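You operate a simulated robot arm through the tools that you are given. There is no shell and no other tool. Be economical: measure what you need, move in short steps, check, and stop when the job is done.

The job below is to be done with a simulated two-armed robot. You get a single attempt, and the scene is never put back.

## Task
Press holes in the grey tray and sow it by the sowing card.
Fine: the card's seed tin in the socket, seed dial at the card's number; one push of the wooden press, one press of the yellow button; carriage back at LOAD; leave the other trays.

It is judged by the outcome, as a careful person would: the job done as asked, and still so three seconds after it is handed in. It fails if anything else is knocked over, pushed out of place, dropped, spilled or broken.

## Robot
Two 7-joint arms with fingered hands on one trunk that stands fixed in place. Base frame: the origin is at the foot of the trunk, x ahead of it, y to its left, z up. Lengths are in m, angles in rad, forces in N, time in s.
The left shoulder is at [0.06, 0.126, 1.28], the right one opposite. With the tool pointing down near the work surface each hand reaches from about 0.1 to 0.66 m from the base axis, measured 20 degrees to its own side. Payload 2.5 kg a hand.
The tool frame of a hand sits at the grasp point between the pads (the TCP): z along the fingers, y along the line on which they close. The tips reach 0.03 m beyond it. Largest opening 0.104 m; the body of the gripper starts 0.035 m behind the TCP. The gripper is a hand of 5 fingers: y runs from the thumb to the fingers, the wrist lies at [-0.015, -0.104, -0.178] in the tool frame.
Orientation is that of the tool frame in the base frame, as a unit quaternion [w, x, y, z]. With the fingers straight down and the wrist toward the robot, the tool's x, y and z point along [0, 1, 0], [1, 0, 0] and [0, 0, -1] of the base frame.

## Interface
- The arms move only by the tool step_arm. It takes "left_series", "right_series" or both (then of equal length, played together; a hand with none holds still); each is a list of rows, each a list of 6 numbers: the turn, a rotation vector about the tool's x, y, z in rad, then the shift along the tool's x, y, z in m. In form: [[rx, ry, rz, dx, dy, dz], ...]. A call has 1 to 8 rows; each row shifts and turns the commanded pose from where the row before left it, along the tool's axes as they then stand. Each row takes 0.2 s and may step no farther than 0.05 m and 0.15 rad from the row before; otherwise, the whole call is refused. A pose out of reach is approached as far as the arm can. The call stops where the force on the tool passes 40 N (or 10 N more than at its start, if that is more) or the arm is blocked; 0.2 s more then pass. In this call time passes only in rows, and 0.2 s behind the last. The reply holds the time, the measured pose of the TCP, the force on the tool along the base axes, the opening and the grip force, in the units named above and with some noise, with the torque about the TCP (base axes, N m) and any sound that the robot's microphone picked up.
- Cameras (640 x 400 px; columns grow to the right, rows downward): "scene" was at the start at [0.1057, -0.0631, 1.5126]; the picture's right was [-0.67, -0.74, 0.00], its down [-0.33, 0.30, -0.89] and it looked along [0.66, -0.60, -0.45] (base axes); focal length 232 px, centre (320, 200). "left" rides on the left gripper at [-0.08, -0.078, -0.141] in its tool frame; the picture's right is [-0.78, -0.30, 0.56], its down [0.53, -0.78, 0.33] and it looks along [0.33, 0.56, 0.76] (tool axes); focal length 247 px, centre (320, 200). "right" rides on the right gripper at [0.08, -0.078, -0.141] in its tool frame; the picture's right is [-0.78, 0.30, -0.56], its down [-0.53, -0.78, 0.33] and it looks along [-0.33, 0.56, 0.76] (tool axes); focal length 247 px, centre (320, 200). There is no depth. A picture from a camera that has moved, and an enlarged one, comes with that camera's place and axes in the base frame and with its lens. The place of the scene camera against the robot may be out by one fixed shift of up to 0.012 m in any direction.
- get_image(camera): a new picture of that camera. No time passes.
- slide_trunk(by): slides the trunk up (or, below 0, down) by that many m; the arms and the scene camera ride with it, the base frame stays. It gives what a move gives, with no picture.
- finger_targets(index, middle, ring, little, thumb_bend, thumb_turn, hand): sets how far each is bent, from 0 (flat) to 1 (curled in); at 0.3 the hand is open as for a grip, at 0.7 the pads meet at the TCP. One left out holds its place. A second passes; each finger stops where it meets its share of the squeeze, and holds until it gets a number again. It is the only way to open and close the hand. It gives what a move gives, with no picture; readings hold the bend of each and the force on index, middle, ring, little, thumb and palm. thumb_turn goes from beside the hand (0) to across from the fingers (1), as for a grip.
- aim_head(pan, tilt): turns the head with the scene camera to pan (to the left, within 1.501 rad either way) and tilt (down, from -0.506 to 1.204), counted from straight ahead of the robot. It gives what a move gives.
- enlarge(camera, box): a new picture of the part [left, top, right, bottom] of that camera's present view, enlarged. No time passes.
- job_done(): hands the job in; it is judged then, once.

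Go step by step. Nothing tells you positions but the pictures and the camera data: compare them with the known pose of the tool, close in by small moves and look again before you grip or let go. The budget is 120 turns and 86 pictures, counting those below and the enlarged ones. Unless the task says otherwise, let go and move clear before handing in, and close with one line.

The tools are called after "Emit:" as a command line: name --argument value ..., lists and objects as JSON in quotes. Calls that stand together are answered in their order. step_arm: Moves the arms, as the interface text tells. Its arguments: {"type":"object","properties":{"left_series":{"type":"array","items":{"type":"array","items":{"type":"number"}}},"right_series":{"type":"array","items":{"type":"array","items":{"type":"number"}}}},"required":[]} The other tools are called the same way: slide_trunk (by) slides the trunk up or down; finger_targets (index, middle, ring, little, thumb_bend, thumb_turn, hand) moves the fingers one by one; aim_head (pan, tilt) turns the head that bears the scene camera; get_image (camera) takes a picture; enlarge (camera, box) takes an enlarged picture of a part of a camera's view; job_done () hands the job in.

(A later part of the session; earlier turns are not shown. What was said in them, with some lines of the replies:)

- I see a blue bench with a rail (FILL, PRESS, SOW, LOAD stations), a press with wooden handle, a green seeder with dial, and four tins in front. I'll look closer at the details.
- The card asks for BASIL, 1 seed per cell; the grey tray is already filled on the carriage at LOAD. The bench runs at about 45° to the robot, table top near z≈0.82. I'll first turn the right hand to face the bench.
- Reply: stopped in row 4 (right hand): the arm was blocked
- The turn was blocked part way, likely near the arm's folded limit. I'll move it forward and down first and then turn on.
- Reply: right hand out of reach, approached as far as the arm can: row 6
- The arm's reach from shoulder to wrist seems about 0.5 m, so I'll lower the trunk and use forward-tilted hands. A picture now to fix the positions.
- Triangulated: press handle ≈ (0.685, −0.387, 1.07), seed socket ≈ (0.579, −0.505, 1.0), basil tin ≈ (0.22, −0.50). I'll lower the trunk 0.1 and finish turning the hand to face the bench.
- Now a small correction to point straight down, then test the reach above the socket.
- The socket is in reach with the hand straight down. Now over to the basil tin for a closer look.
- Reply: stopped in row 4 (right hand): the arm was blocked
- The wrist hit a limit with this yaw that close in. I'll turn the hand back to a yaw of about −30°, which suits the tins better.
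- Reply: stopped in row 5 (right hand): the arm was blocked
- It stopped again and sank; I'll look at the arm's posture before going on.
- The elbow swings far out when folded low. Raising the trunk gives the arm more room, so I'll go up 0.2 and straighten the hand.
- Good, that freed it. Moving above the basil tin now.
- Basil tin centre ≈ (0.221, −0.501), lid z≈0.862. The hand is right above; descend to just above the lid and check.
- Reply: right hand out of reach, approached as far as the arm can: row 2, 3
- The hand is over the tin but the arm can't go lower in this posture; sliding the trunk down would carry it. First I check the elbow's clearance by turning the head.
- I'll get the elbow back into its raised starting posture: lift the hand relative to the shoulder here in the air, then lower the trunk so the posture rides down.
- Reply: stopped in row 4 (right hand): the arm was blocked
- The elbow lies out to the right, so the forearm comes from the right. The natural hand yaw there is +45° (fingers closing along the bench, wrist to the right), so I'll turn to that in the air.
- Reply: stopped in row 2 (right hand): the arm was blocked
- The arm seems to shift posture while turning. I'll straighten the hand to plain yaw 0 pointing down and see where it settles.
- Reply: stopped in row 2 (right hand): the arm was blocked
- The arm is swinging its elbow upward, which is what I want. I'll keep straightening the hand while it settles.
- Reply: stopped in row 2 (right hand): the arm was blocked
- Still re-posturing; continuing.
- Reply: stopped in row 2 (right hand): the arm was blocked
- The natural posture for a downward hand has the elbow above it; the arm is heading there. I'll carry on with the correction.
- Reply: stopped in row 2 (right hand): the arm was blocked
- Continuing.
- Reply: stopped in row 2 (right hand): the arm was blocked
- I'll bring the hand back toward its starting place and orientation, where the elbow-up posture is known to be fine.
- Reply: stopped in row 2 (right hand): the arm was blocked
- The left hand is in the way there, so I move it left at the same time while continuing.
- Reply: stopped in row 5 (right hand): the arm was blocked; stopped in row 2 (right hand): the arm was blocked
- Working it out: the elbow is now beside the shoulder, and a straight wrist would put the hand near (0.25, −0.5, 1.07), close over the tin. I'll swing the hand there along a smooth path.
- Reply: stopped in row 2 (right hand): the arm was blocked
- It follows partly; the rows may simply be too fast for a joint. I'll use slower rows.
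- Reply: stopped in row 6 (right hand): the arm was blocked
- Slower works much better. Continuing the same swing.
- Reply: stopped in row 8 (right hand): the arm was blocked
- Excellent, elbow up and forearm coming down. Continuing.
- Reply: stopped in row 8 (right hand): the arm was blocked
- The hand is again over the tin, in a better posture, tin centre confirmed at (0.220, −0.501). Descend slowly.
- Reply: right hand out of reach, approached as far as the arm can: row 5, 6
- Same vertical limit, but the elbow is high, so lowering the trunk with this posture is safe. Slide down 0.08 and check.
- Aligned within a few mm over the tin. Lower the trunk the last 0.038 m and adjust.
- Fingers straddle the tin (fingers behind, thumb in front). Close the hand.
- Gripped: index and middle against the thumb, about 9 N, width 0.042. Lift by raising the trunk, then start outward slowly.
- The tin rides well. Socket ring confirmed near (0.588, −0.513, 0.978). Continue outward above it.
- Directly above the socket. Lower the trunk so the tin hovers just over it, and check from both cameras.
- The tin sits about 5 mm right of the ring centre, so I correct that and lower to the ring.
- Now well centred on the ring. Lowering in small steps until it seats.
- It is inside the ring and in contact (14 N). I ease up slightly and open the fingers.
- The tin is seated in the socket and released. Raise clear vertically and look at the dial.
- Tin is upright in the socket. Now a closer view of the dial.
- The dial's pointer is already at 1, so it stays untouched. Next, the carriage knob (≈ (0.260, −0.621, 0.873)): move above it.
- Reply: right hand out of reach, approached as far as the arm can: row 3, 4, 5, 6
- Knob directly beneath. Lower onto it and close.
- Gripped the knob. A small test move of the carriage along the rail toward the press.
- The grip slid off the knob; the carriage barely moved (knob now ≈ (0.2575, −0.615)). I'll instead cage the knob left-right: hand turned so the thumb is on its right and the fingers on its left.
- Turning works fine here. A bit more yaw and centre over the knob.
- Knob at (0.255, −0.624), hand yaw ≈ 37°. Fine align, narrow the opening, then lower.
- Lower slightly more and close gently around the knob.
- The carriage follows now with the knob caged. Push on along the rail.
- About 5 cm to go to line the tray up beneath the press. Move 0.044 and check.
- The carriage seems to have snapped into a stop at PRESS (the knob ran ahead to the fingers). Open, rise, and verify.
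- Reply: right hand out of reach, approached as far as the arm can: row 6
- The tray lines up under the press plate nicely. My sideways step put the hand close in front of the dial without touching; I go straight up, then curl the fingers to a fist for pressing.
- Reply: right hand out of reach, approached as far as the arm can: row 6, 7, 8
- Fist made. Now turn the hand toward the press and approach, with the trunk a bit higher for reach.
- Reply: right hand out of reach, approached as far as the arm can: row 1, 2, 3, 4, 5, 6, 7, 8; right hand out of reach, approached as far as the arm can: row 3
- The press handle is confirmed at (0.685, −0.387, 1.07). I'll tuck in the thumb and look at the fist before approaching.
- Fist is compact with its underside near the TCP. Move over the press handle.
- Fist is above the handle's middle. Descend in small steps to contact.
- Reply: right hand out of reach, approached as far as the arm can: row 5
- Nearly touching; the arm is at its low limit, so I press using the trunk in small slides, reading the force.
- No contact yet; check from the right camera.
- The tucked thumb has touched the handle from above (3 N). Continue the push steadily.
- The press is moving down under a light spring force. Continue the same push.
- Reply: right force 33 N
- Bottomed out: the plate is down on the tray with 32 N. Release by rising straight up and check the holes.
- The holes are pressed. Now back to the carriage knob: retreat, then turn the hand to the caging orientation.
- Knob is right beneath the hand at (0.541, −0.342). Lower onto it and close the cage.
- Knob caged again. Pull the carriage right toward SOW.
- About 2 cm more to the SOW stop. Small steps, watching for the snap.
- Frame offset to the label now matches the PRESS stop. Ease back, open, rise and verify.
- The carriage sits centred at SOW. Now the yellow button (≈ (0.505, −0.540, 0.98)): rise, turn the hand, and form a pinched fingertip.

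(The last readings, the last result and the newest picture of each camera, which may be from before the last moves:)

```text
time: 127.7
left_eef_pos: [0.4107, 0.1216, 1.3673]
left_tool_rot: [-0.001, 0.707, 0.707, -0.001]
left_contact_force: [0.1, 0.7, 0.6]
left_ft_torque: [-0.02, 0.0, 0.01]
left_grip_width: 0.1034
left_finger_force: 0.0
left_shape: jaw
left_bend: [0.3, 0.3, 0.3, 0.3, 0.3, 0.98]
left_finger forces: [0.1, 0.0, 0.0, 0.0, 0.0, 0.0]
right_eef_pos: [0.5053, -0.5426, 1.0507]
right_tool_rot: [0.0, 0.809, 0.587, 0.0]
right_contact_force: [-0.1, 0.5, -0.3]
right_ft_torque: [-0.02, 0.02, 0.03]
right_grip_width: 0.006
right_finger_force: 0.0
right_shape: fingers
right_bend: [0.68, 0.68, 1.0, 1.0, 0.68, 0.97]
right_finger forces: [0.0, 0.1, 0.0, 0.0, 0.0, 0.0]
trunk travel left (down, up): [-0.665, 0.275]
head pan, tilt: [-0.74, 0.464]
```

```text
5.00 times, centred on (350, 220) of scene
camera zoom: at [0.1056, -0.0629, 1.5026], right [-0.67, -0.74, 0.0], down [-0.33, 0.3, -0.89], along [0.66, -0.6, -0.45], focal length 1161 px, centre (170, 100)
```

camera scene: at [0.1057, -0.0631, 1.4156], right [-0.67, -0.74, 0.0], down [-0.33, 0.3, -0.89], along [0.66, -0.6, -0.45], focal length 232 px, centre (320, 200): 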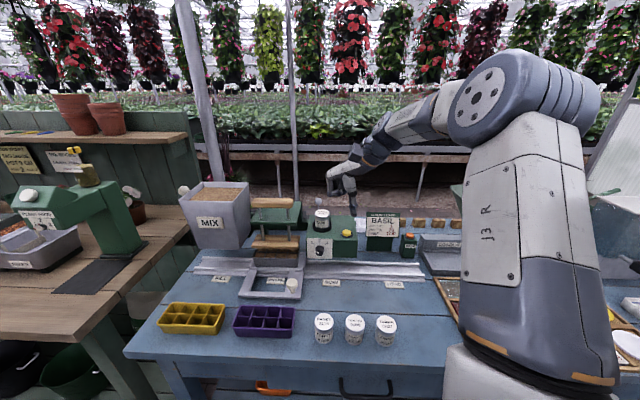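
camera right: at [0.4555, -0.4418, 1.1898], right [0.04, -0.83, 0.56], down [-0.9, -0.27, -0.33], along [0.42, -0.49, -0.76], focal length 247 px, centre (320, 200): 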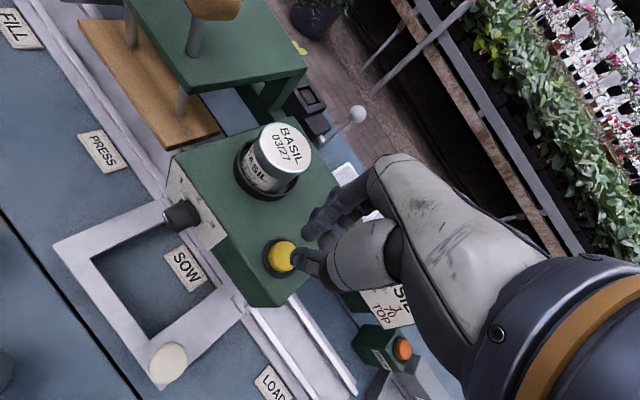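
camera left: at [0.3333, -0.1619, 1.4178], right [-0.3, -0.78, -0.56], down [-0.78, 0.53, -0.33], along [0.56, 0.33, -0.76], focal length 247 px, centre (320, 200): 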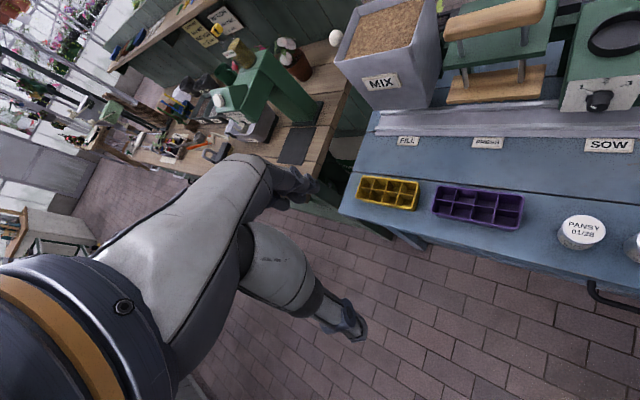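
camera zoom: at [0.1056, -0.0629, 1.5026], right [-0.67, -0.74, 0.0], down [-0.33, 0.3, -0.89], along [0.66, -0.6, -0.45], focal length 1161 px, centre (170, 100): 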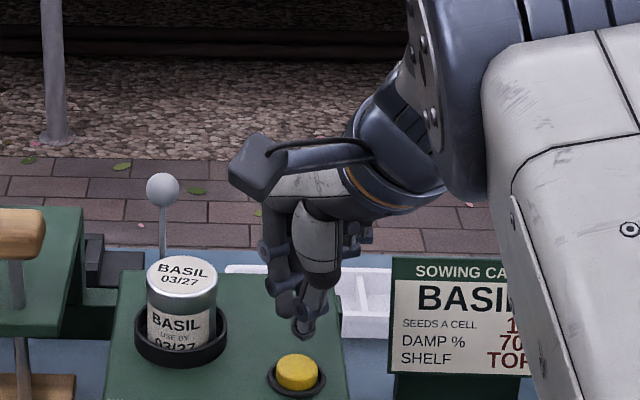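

Fingertip is right over the button (off by ~4 mm); correct and press down once in small steps.

Emit:
step_arm --right_series '[[0, 0, 0, 0.0038, -0.0012, 0.01], [0, 0, 0, 0, 0, 0.01], [0, 0, 0, 0, 0, 0.01]]'

Emit:
step_arm --right_series '[[0, 0, 0, 0, 0, 0.005], [0, 0, 0, 0, 0, 0.004]]'

```text
time: 128.5
left_eef_pos: [0.4094, 0.1204, 1.3664]
left_tool_rot: [0.0, 0.707, 0.707, 0.0]
left_contact_force: [0.6, -0.2, 0.6]
left_ft_torque: [0.0, 0.0, 0.01]
left_grip_width: 0.1037
left_finger_force: 0.0
left_shape: jaw
left_bend: [0.3, 0.3, 0.3, 0.3, 0.3, 0.98]
left_finger forces: [0.0, 0.0, 0.0, 0.0, 0.0, 0.0]
right_eef_pos: [0.5049, -0.5379, 1.0201]
right_tool_rot: [0.0, 0.81, 0.586, 0.001]
right_contact_force: [0.1, 0.5, 1.2]
right_ft_torque: [0.01, -0.04, 0.03]
right_grip_width: 0.0063
right_finger_force: 0.0
right_shape: fingers
right_bend: [0.68, 0.68, 1.0, 1.0, 0.68, 0.97]
right_finger forces: [0.0, 0.1, 0.0, 0.1, 0.1, 0.0]
trunk travel left (down, up): [-0.665, 0.275]
head pan, tilt: [-0.74, 0.464]
```

```text
time: 129.1
left_eef_pos: [0.4103, 0.1209, 1.3679]
left_tool_rot: [-0.001, 0.707, 0.708, -0.002]
left_contact_force: [0.4, -0.9, 0.3]
left_ft_torque: [0.01, 0.02, 0.02]
left_grip_width: 0.1038
left_finger_force: 0.0
left_shape: jaw
left_bend: [0.3, 0.3, 0.3, 0.3, 0.3, 0.98]
left_finger forces: [0.0, 0.1, 0.0, 0.0, 0.0, 0.1]
right_eef_pos: [0.505, -0.5376, 1.0117]
right_tool_rot: [0.0, 0.81, 0.587, 0.0]
right_contact_force: [1.0, -0.1, 1.6]
right_ft_torque: [-0.09, -0.06, 0.01]
right_grip_width: 0.0063
right_finger_force: 0.9
right_shape: fingers
right_bend: [0.68, 0.68, 1.0, 1.0, 0.68, 0.97]
right_finger forces: [0.0, 1.9, 0.0, 0.0, 0.0, 0.0]
trunk travel left (down, up): [-0.665, 0.275]
head pan, tilt: [-0.74, 0.464]
```

Contact on the middle fingertip (about 2 N). Press further.

Emit:
step_arm --right_series '[[0, 0, 0, 0, 0, 0.004], [0, 0, 0, 0, 0, 0.003]]'

```text
time: 129.7
left_eef_pos: [0.41, 0.1201, 1.3669]
left_tool_rot: [0.0, 0.707, 0.707, -0.001]
left_contact_force: [-0.8, 0.0, -0.3]
left_ft_torque: [0.01, 0.02, 0.01]
left_grip_width: 0.1037
left_finger_force: 0.2
left_shape: jaw
left_bend: [0.3, 0.3, 0.3, 0.3, 0.3, 0.98]
left_finger forces: [0.0, 0.0, 0.0, 0.0, 0.1, 0.0]
right_eef_pos: [0.5066, -0.538, 1.0061]
right_tool_rot: [0.002, 0.81, 0.586, 0.001]
right_contact_force: [1.4, -2.2, 10.6]
right_ft_torque: [-0.14, -0.12, -0.02]
right_grip_width: 0.0055
right_finger_force: 4.7
right_shape: fingers
right_bend: [0.68, 0.68, 1.0, 1.0, 0.68, 0.97]
right_finger forces: [4.3, 5.8, 0.0, 0.0, 0.1, 0.0]
trunk travel left (down, up): [-0.665, 0.275]
head pan, tilt: [-0.74, 0.464]
heard: click
```

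A click was heard: the button has been pressed. Lift straight off and check.

Emit:
slide_trunk --by 0.1

Emit:
enlarge --camera "scene" --box '[280, 220, 410, 310]'

```text
time: 131.0
left_eef_pos: [0.4112, 0.1206, 1.4669]
left_tool_rot: [-0.001, 0.707, 0.707, -0.001]
left_contact_force: [0.1, -1.0, -0.1]
left_ft_torque: [0.0, 0.0, -0.01]
left_grip_width: 0.1038
left_finger_force: 0.1
left_shape: jaw
left_bend: [0.3, 0.3, 0.3, 0.3, 0.3, 0.98]
left_finger forces: [0.0, 0.1, 0.2, 0.0, 0.0, 0.1]
right_eef_pos: [0.5049, -0.5374, 1.1049]
right_tool_rot: [0.0, 0.809, 0.587, 0.0]
right_contact_force: [-0.4, 0.5, 0.4]
right_ft_torque: [0.02, 0.04, -0.01]
right_grip_width: 0.0064
right_finger_force: 0.1
right_shape: fingers
right_bend: [0.68, 0.68, 1.0, 1.0, 0.68, 0.97]
right_finger forces: [0.0, 0.0, 0.0, 0.0, 0.0, 0.1]
trunk travel left (down, up): [-0.765, 0.175]
head pan, tilt: [-0.74, 0.464]
```

```text
4.44 times, centred on (345, 265) of scene
camera zoom: at [0.1059, -0.0631, 1.6025], right [-0.67, -0.74, 0.0], down [-0.33, 0.3, -0.89], along [0.66, -0.6, -0.45], focal length 1032 px, centre (209, -89)
```

zoom: 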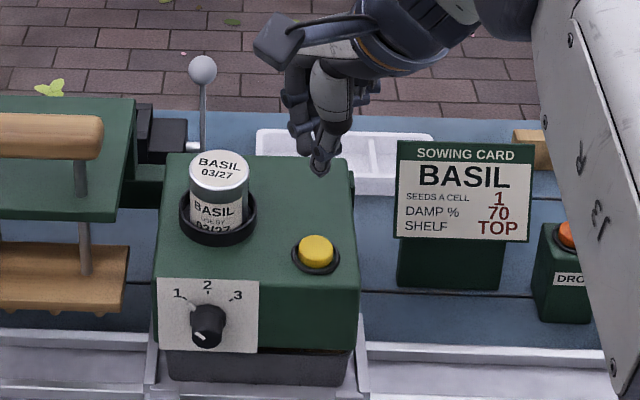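

Now return to the carriage knob: retreat and turn the hand back.

Emit:
step_arm --right_series '[[0, 0, 0, 0.0034, -0.0145, 0], [0, 0, 0, 0.0034, -0.0145, 0], [0, 0, 0, 0.0034, -0.0145, 0], [0, 0, 0, 0.0034, -0.0145, 0], [0, 0, 0, 0.0034, -0.0145, 0], [0, 0, 0, 0.0034, -0.0145, 0], [0, 0, 0, 0.0034, -0.0145, 0], [0, 0, 0, 0.0034, -0.0145, 0]]'

Emit:
step_arm --right_series '[[0, 0, -0.06, 0, 0, 0], [0, 0, -0.06, 0, 0, 0], [0, 0, -0.06, 0, 0, 0], [0, 0, -0.06, 0, 0, 0], [0, 0, -0.06, 0, 0, 0], [0, 0, -0.06, 0, 0, 0], [0, 0, -0.06, 0, 0, 0], [0, 0, -0.06, 0, 0, 0]]'

Emit:
step_arm --right_series '[[0, 0, -0.06, 0, 0, 0], [0, 0, -0.06, 0, 0, 0], [0, 0, -0.06, 0, 0, 0], [0, 0, -0.06, 0, 0, 0], [0, 0, -0.06, 0, 0, 0], [0, 0, -0.06, 0, 0, 0], [0, 0, -0.06, 0, 0, 0], [0, 0, -0.06, 0, 0, 0]]'

Emit:
finger_targets --hand "right" --index 0.4 --middle 0.4 --ring 0.4 --little 0.4 --thumb_bend 0.4

Emit:
get_image --camera "right"

```text
time: 132.8
left_eef_pos: [0.4108, 0.1208, 1.4675]
left_tool_rot: [-0.001, 0.707, 0.707, 0.0]
left_contact_force: [0.0, 0.2, -0.7]
left_ft_torque: [0.0, 0.02, -0.01]
left_grip_width: 0.1036
left_finger_force: 0.0
left_shape: jaw
left_bend: [0.3, 0.3, 0.3, 0.3, 0.3, 0.98]
left_finger forces: [0.1, 0.0, 0.1, 0.0, 0.0, 0.0]
right_eef_pos: [0.4036, -0.476, 1.1037]
right_tool_rot: [-0.001, 0.809, 0.587, 0.0]
right_contact_force: [-0.6, 0.3, -1.2]
right_ft_torque: [0.02, -0.01, -0.05]
right_grip_width: 0.0064
right_finger_force: 0.0
right_shape: fingers
right_bend: [0.68, 0.68, 1.0, 1.0, 0.68, 0.97]
right_finger forces: [0.0, 0.0, 0.1, 0.0, 0.0, 0.1]
trunk travel left (down, up): [-0.765, 0.175]
head pan, tilt: [-0.74, 0.464]
```

```text
time: 134.6
left_eef_pos: [0.4102, 0.1207, 1.4668]
left_tool_rot: [0.0, 0.707, 0.707, 0.0]
left_contact_force: [0.4, -0.6, 0.0]
left_ft_torque: [0.01, 0.08, 0.0]
left_grip_width: 0.1038
left_finger_force: 0.0
left_shape: jaw
left_bend: [0.3, 0.3, 0.3, 0.3, 0.3, 0.98]
left_finger forces: [0.0, 0.1, 0.0, 0.0, 0.0, 0.1]
right_eef_pos: [0.4048, -0.4756, 1.1044]
right_tool_rot: [0.0, 0.647, 0.762, 0.001]
right_contact_force: [-0.6, 0.7, 0.1]
right_ft_torque: [0.02, 0.0, 0.02]
right_grip_width: 0.0066
right_finger_force: 0.1
right_shape: fingers
right_bend: [0.68, 0.68, 1.0, 1.0, 0.68, 0.97]
right_finger forces: [0.0, 0.0, 0.1, 0.0, 0.1, 0.0]
trunk travel left (down, up): [-0.765, 0.175]
head pan, tilt: [-0.74, 0.464]
```

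```text
time: 136.4
left_eef_pos: [0.4103, 0.1199, 1.4669]
left_tool_rot: [-0.001, 0.707, 0.707, 0.0]
left_contact_force: [0.4, -0.5, 0.8]
left_ft_torque: [-0.02, 0.01, 0.03]
left_grip_width: 0.1038
left_finger_force: 0.2
left_shape: jaw
left_bend: [0.3, 0.3, 0.3, 0.3, 0.3, 0.98]
left_finger forces: [0.0, 0.1, 0.0, 0.0, 0.0, 0.0]
right_eef_pos: [0.4043, -0.4762, 1.1047]
right_tool_rot: [0.0, 0.447, 0.895, 0.001]
right_contact_force: [-0.7, 0.1, 0.4]
right_ft_torque: [0.01, -0.01, -0.04]
right_grip_width: 0.0063
right_finger_force: 0.1
right_shape: fingers
right_bend: [0.68, 0.68, 1.0, 1.0, 0.68, 0.97]
right_finger forces: [0.0, 0.1, 0.0, 0.1, 0.0, 0.0]
trunk travel left (down, up): [-0.765, 0.175]
head pan, tilt: [-0.74, 0.464]
```

```text
time: 137.4
left_eef_pos: [0.4097, 0.1204, 1.4676]
left_tool_rot: [-0.001, 0.707, 0.707, -0.001]
left_contact_force: [-0.1, -0.3, 0.2]
left_ft_torque: [0.02, -0.01, 0.01]
left_grip_width: 0.1038
left_finger_force: 0.0
left_shape: jaw
left_bend: [0.3, 0.3, 0.3, 0.3, 0.3, 0.98]
left_finger forces: [0.2, 0.1, 0.1, 0.0, 0.0, 0.1]
right_eef_pos: [0.403, -0.475, 1.1045]
right_tool_rot: [0.0, 0.447, 0.895, 0.001]
right_contact_force: [0.0, 1.0, 0.0]
right_ft_torque: [-0.01, 0.04, 0.02]
right_grip_width: 0.0776
right_finger_force: 0.0
right_shape: fingers
right_bend: [0.4, 0.4, 0.4, 0.4, 0.4, 0.97]
right_finger forces: [0.0, 0.0, 0.0, 0.0, 0.0, 0.1]
trunk travel left (down, up): [-0.765, 0.175]
head pan, tilt: [-0.74, 0.464]
```

```text
8 pictures are left
camera right: at [0.2929, -0.4585, 1.2438], right [0.7, -0.44, 0.56], down [-0.3, -0.89, -0.33], along [0.65, 0.07, -0.76], focal length 247 px, centre (320, 200)
```

right: 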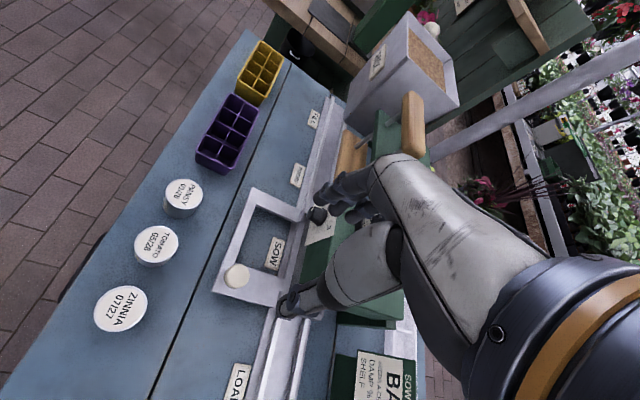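

Knob at (0.407, −0.478), just beneath. Lower, cage and pull toward LOAD.

Emit:
slide_trunk --by -0.15

Emit:
slide_trunk --by -0.0845

Emit:
finger_targets --hand "right" --index 0.62 --middle 0.62 --ring 0.62 --little 0.62 --thumb_bend 0.6

Emit:
step_arm --right_series '[[0, 0, 0, -0.0028, -0.0198, 0], [0, 0, 0, -0.0028, -0.0198, 0], [0, 0, 0, -0.0028, -0.0198, 0], [0, 0, 0, -0.0028, -0.0198, 0], [0, 0, 0, -0.0028, -0.0198, 0], [0, 0, 0, -0.0028, -0.0198, 0], [0, 0, 0, -0.0028, -0.0198, 0], [0, 0, 0, -0.0028, -0.0198, 0]]'

Emit:
get_image --camera "right"

```text
time: 139.2
left_eef_pos: [0.41, 0.1213, 1.3166]
left_tool_rot: [-0.001, 0.707, 0.707, -0.001]
left_contact_force: [0.6, 0.5, 0.2]
left_ft_torque: [0.04, 0.0, 0.02]
left_grip_width: 0.1038
left_finger_force: 0.0
left_shape: jaw
left_bend: [0.3, 0.3, 0.3, 0.3, 0.3, 0.98]
left_finger forces: [0.0, 0.0, 0.0, 0.1, 0.0, 0.1]
right_eef_pos: [0.4039, -0.4753, 0.9538]
right_tool_rot: [0.0, 0.447, 0.895, 0.0]
right_contact_force: [-0.7, 0.5, -0.2]
right_ft_torque: [0.01, 0.01, 0.02]
right_grip_width: 0.0772
right_finger_force: 0.0
right_shape: fingers
right_bend: [0.4, 0.4, 0.4, 0.4, 0.4, 0.97]
right_finger forces: [0.0, 0.0, 0.0, 0.0, 0.0, 0.1]
trunk travel left (down, up): [-0.615, 0.325]
head pan, tilt: [-0.74, 0.464]
```

```text
time: 140.4
left_eef_pos: [0.4095, 0.1204, 1.2317]
left_tool_rot: [-0.002, 0.707, 0.707, 0.0]
left_contact_force: [-0.3, -0.2, 0.6]
left_ft_torque: [-0.01, -0.02, 0.01]
left_grip_width: 0.1036
left_finger_force: 0.0
left_shape: jaw
left_bend: [0.3, 0.3, 0.3, 0.3, 0.3, 0.98]
left_finger forces: [0.0, 0.0, 0.1, 0.0, 0.1, 0.0]
right_eef_pos: [0.4037, -0.4752, 0.8706]
right_tool_rot: [0.0, 0.447, 0.895, 0.0]
right_contact_force: [0.2, 0.5, -0.1]
right_ft_torque: [0.0, -0.03, -0.01]
right_grip_width: 0.0776
right_finger_force: 0.0
right_shape: fingers
right_bend: [0.4, 0.4, 0.4, 0.4, 0.4, 0.97]
right_finger forces: [0.1, 0.1, 0.0, 0.0, 0.0, 0.0]
trunk travel left (down, up): [-0.53, 0.41]
head pan, tilt: [-0.74, 0.464]
```

```text
time: 141.4
left_eef_pos: [0.4111, 0.1208, 1.2325]
left_tool_rot: [-0.001, 0.707, 0.707, 0.0]
left_contact_force: [-0.1, -0.2, 0.0]
left_ft_torque: [-0.02, 0.04, 0.02]
left_grip_width: 0.1036
left_finger_force: 0.1
left_shape: jaw
left_bend: [0.3, 0.3, 0.3, 0.3, 0.3, 0.98]
left_finger forces: [0.0, 0.1, 0.0, 0.0, 0.0, 0.1]
right_eef_pos: [0.4043, -0.4758, 0.8708]
right_tool_rot: [0.0, 0.447, 0.894, -0.001]
right_contact_force: [-0.3, 0.1, -0.3]
right_ft_torque: [0.01, 0.01, -0.02]
right_grip_width: 0.0241
right_finger_force: 0.1
right_shape: fingers
right_bend: [0.62, 0.62, 0.62, 0.62, 0.6, 0.97]
right_finger forces: [0.0, 0.1, 0.1, 0.0, 0.1, 0.0]
trunk travel left (down, up): [-0.53, 0.41]
head pan, tilt: [-0.74, 0.464]
```

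```text
time: 143.2
left_eef_pos: [0.4105, 0.1199, 1.2319]
left_tool_rot: [-0.001, 0.707, 0.707, 0.0]
left_contact_force: [0.1, -0.4, 0.7]
left_ft_torque: [-0.03, 0.02, -0.03]
left_grip_width: 0.1035
left_finger_force: 0.1
left_shape: jaw
left_bend: [0.3, 0.3, 0.3, 0.3, 0.3, 0.98]
left_finger forces: [0.1, 0.0, 0.0, 0.1, 0.1, 0.0]
right_eef_pos: [0.2896, -0.5892, 0.8707]
right_tool_rot: [-0.001, 0.447, 0.895, -0.001]
right_contact_force: [-0.2, 0.5, 0.4]
right_ft_torque: [0.02, 0.01, 0.01]
right_grip_width: 0.0247
right_finger_force: 0.5
right_shape: fingers
right_bend: [0.62, 0.62, 0.62, 0.62, 0.6, 0.97]
right_finger forces: [0.3, 0.1, 0.1, 0.1, 0.1, 0.0]
trunk travel left (down, up): [-0.53, 0.41]
head pan, tilt: [-0.74, 0.464]
```

```text
7 pictures are left
camera right: at [0.1786, -0.5721, 1.01], right [0.7, -0.44, 0.56], down [-0.3, -0.89, -0.33], along [0.64, 0.07, -0.76], focal length 247 px, centre (320, 200)
```

right: 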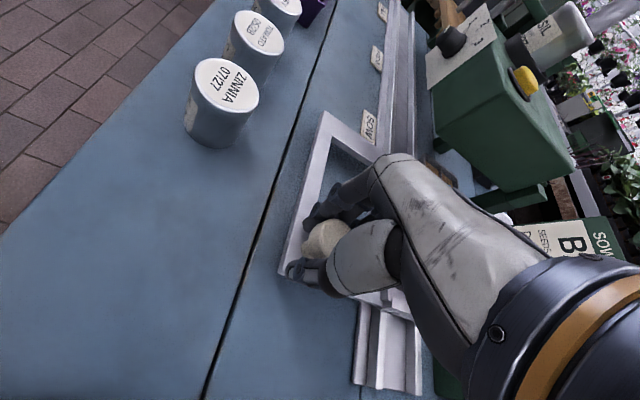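

About 5 cm to go. Move most of it, then small steps to the LOAD stop.

Emit:
step_arm --right_series '[[0, 0, 0, -0.0018, -0.0124, 0], [0, 0, 0, -0.0018, -0.0124, 0], [0, 0, 0, -0.0018, -0.0124, 0]]'

Emit:
step_arm --right_series '[[0, 0, 0, -0.0007, -0.005, 0]]'

Emit:
step_arm --right_series '[[0, 0, 0, -0.0006, -0.004, 0]]'

```text
time: 144.0
left_eef_pos: [0.4108, 0.1207, 1.2325]
left_tool_rot: [0.0, 0.707, 0.707, -0.001]
left_contact_force: [0.7, 0.4, 0.1]
left_ft_torque: [0.0, 0.03, 0.03]
left_grip_width: 0.1037
left_finger_force: 0.2
left_shape: jaw
left_bend: [0.3, 0.3, 0.3, 0.3, 0.3, 0.98]
left_finger forces: [0.1, 0.1, 0.0, 0.1, 0.0, 0.0]
right_eef_pos: [0.2714, -0.6065, 0.8696]
right_tool_rot: [0.0, 0.447, 0.894, -0.001]
right_contact_force: [-0.5, 0.6, -0.7]
right_ft_torque: [0.01, 0.0, -0.02]
right_grip_width: 0.0246
right_finger_force: 0.4
right_shape: fingers
right_bend: [0.61, 0.62, 0.62, 0.62, 0.6, 0.97]
right_finger forces: [0.4, 0.1, 0.0, 0.0, 0.0, 0.1]
right hand out of reach, approached as far as the arm can: row 3
trunk travel left (down, up): [-0.53, 0.41]
head pan, tilt: [-0.74, 0.464]
```

```text
time: 144.4
left_eef_pos: [0.411, 0.1192, 1.2329]
left_tool_rot: [-0.001, 0.707, 0.707, 0.001]
left_contact_force: [1.0, -0.2, 0.6]
left_ft_torque: [-0.02, -0.03, 0.01]
left_grip_width: 0.1035
left_finger_force: 0.0
left_shape: jaw
left_bend: [0.3, 0.3, 0.3, 0.3, 0.3, 0.98]
left_finger forces: [0.0, 0.0, 0.1, 0.0, 0.0, 0.0]
right_eef_pos: [0.2676, -0.6097, 0.8728]
right_tool_rot: [0.0, 0.447, 0.895, 0.0]
right_contact_force: [0.6, 0.4, -1.3]
right_ft_torque: [-0.02, -0.06, -0.05]
right_grip_width: 0.0253
right_finger_force: 0.5
right_shape: fingers
right_bend: [0.61, 0.62, 0.62, 0.62, 0.6, 0.97]
right_finger forces: [1.2, 0.9, 0.0, 0.1, 0.1, 0.0]
right hand out of reach, approached as far as the arm can: row 1
trunk travel left (down, up): [-0.53, 0.41]
head pan, tilt: [-0.74, 0.464]
```

```text
time: 144.8
left_eef_pos: [0.4104, 0.1202, 1.2322]
left_tool_rot: [-0.001, 0.707, 0.707, -0.001]
left_contact_force: [0.1, -0.1, 0.9]
left_ft_torque: [0.01, 0.0, -0.01]
left_grip_width: 0.1036
left_finger_force: 0.1
left_shape: jaw
left_bend: [0.3, 0.3, 0.3, 0.3, 0.3, 0.98]
left_finger forces: [0.0, 0.0, 0.0, 0.0, 0.0, 0.0]
right_eef_pos: [0.2647, -0.6112, 0.8752]
right_tool_rot: [0.0, 0.447, 0.894, 0.0]
right_contact_force: [1.5, 0.1, -3.3]
right_ft_torque: [0.01, 0.06, -0.02]
right_grip_width: 0.0255
right_finger_force: 1.6
right_shape: fingers
right_bend: [0.61, 0.61, 0.62, 0.62, 0.6, 0.97]
right_finger forces: [0.9, 2.4, 0.0, 0.1, 0.0, 0.1]
trunk travel left (down, up): [-0.53, 0.41]
head pan, tilt: [-0.74, 0.464]
```

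The arm nears its reach limit here; turning the hand about the knob by ~17° brings the wrist closer.

Emit:
step_arm --right_series '[[0, 0, 0.05, 0, 0, 0.001], [0, 0, 0.05, 0, 0, 0.001], [0, 0, 0.05, 0, 0, 0.001], [0, 0, 0.05, 0, 0, 0.001], [0, 0, 0.05, 0, 0, 0.001], [0, 0, 0.05, 0, 0, 0]]'

Emit:
step_arm --right_series '[[0, 0, 0, -0.0017, -0.0036, 0], [0, 0, 0, -0.0017, -0.0036, 0]]'

Emit:
enlarge --camera "scene" --box '[320, 210, 440, 300]'

```text
time: 146.2
left_eef_pos: [0.4101, 0.121, 1.2327]
left_tool_rot: [-0.001, 0.707, 0.707, -0.001]
left_contact_force: [0.0, -0.5, 0.0]
left_ft_torque: [0.01, 0.0, -0.03]
left_grip_width: 0.1037
left_finger_force: 0.1
left_shape: jaw
left_bend: [0.3, 0.3, 0.3, 0.3, 0.3, 0.98]
left_finger forces: [0.0, 0.1, 0.0, 0.1, 0.1, 0.0]
right_eef_pos: [0.2649, -0.6114, 0.8688]
right_tool_rot: [0.0, 0.576, 0.818, -0.001]
right_contact_force: [0.8, 1.3, 0.1]
right_ft_torque: [-0.02, 0.01, 0.05]
right_grip_width: 0.0244
right_finger_force: 1.0
right_shape: fingers
right_bend: [0.62, 0.62, 0.62, 0.62, 0.6, 0.97]
right_finger forces: [0.7, 0.4, 0.0, 0.0, 0.0, 0.0]
trunk travel left (down, up): [-0.53, 0.41]
head pan, tilt: [-0.74, 0.464]
```

```text
time: 146.8
left_eef_pos: [0.4104, 0.1201, 1.233]
left_tool_rot: [0.0, 0.708, 0.707, -0.001]
left_contact_force: [1.1, 0.0, -0.7]
left_ft_torque: [-0.01, 0.02, 0.01]
left_grip_width: 0.1035
left_finger_force: 0.0
left_shape: jaw
left_bend: [0.3, 0.3, 0.3, 0.3, 0.3, 0.98]
left_finger forces: [0.1, 0.1, 0.1, 0.0, 0.1, 0.0]
right_eef_pos: [0.2591, -0.6181, 0.8667]
right_tool_rot: [0.0, 0.576, 0.818, 0.0]
right_contact_force: [0.5, -0.3, 0.6]
right_ft_torque: [0.01, 0.01, 0.02]
right_grip_width: 0.024
right_finger_force: 0.0
right_shape: fingers
right_bend: [0.62, 0.62, 0.62, 0.62, 0.6, 0.97]
right_finger forces: [0.1, 0.0, 0.1, 0.0, 0.1, 0.0]
trunk travel left (down, up): [-0.53, 0.41]
head pan, tilt: [-0.74, 0.464]
```

```text
4.44 times, centred on (380, 255) of scene
camera zoom: at [0.1058, -0.063, 1.3681], right [-0.67, -0.74, 0.0], down [-0.33, 0.3, -0.89], along [0.66, -0.6, -0.45], focal length 1032 px, centre (53, -44)
```

zoom: 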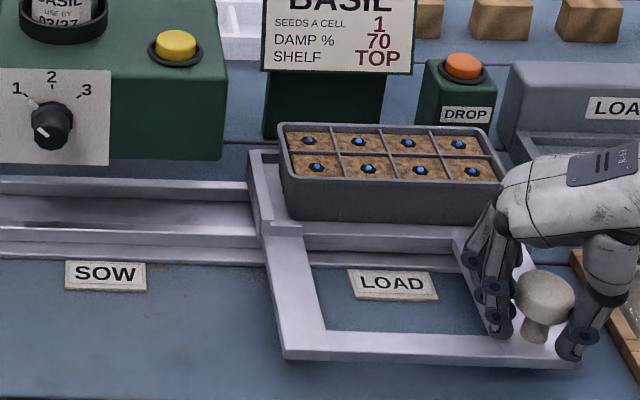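

Each cell has one seed and the carriage has snapped to LOAD. Open, rise clear and check.

Emit:
finger_targets --hand "right" --index 0.44 --middle 0.44 --ring 0.44 --little 0.44 --thumb_bend 0.44

Emit:
slide_trunk --by 0.2

Emit:
get_image --camera "right"

Emit:
enlarge --camera "scene" --box '[230, 200, 440, 340]'

```text
time: 147.8
left_eef_pos: [0.4105, 0.1215, 1.2324]
left_tool_rot: [0.0, 0.707, 0.707, -0.001]
left_contact_force: [-0.5, -0.1, -0.3]
left_ft_torque: [0.01, 0.0, 0.01]
left_grip_width: 0.1038
left_finger_force: 0.1
left_shape: jaw
left_bend: [0.3, 0.3, 0.3, 0.3, 0.3, 0.98]
left_finger forces: [0.1, 0.1, 0.0, 0.0, 0.0, 0.0]
right_eef_pos: [0.2584, -0.6167, 0.8678]
right_tool_rot: [-0.001, 0.575, 0.818, 0.0]
right_contact_force: [-0.2, -0.3, -0.6]
right_ft_torque: [-0.01, 0.0, 0.0]
right_grip_width: 0.0672
right_finger_force: 0.1
right_shape: fingers
right_bend: [0.44, 0.44, 0.44, 0.44, 0.44, 0.97]
right_finger forces: [0.0, 0.0, 0.2, 0.0, 0.0, 0.0]
trunk travel left (down, up): [-0.53, 0.41]
head pan, tilt: [-0.74, 0.464]
```

```text
time: 149.9
left_eef_pos: [0.4101, 0.12, 1.4321]
left_tool_rot: [-0.001, 0.707, 0.707, -0.001]
left_contact_force: [0.0, -0.2, 0.5]
left_ft_torque: [0.03, 0.01, 0.01]
left_grip_width: 0.1038
left_finger_force: 0.0
left_shape: jaw
left_bend: [0.3, 0.3, 0.3, 0.3, 0.3, 0.98]
left_finger forces: [0.0, 0.1, 0.1, 0.1, 0.0, 0.1]
right_eef_pos: [0.2587, -0.618, 1.0684]
right_tool_rot: [0.0, 0.575, 0.818, 0.0]
right_contact_force: [-0.7, 0.0, -0.3]
right_ft_torque: [0.04, 0.01, 0.01]
right_grip_width: 0.067
right_finger_force: 0.0
right_shape: fingers
right_bend: [0.44, 0.44, 0.44, 0.44, 0.44, 0.97]
right_finger forces: [0.0, 0.0, 0.0, 0.1, 0.0, 0.0]
trunk travel left (down, up): [-0.73, 0.21]
head pan, tilt: [-0.74, 0.464]
```

```text
5 pictures are left
camera right: at [0.1581, -0.569, 1.2079], right [0.54, -0.63, 0.56], down [-0.55, -0.77, -0.33], along [0.64, -0.13, -0.76], focal length 247 px, centre (320, 200)
```

right: 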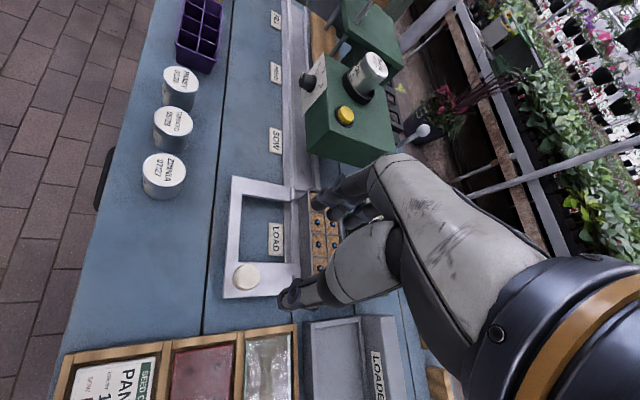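

```text
2.86 times, centred on (335, 270) of scene
camera zoom: at [0.1058, -0.0631, 1.568], right [-0.67, -0.74, 0.0], down [-0.33, 0.3, -0.89], along [0.66, -0.6, -0.45], focal length 663 px, centre (277, 0)
```

zoom: 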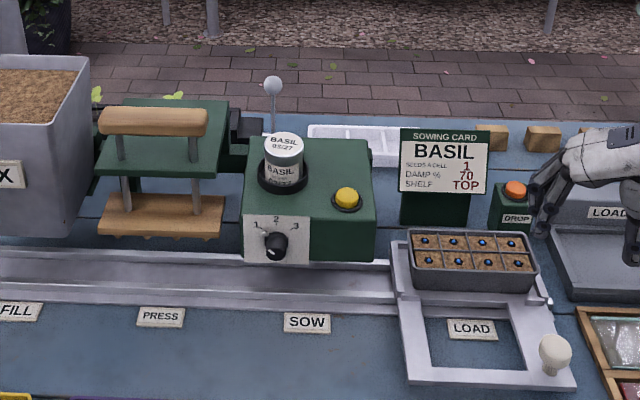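

Everything checks out: one seed in each cell, carriage back at LOAD, BASIL tin in the socket, dial at 1, other tins and trays untouched. The hand is clear, so I hand the job in.

Emit:
job_done

```text
The job is handed in.
```

The grey tray has its holes pressed and one basil seed in each cell. The BASIL tin is in the socket, the dial is at 1 (it was already there), and the carriage is back at LOAD.
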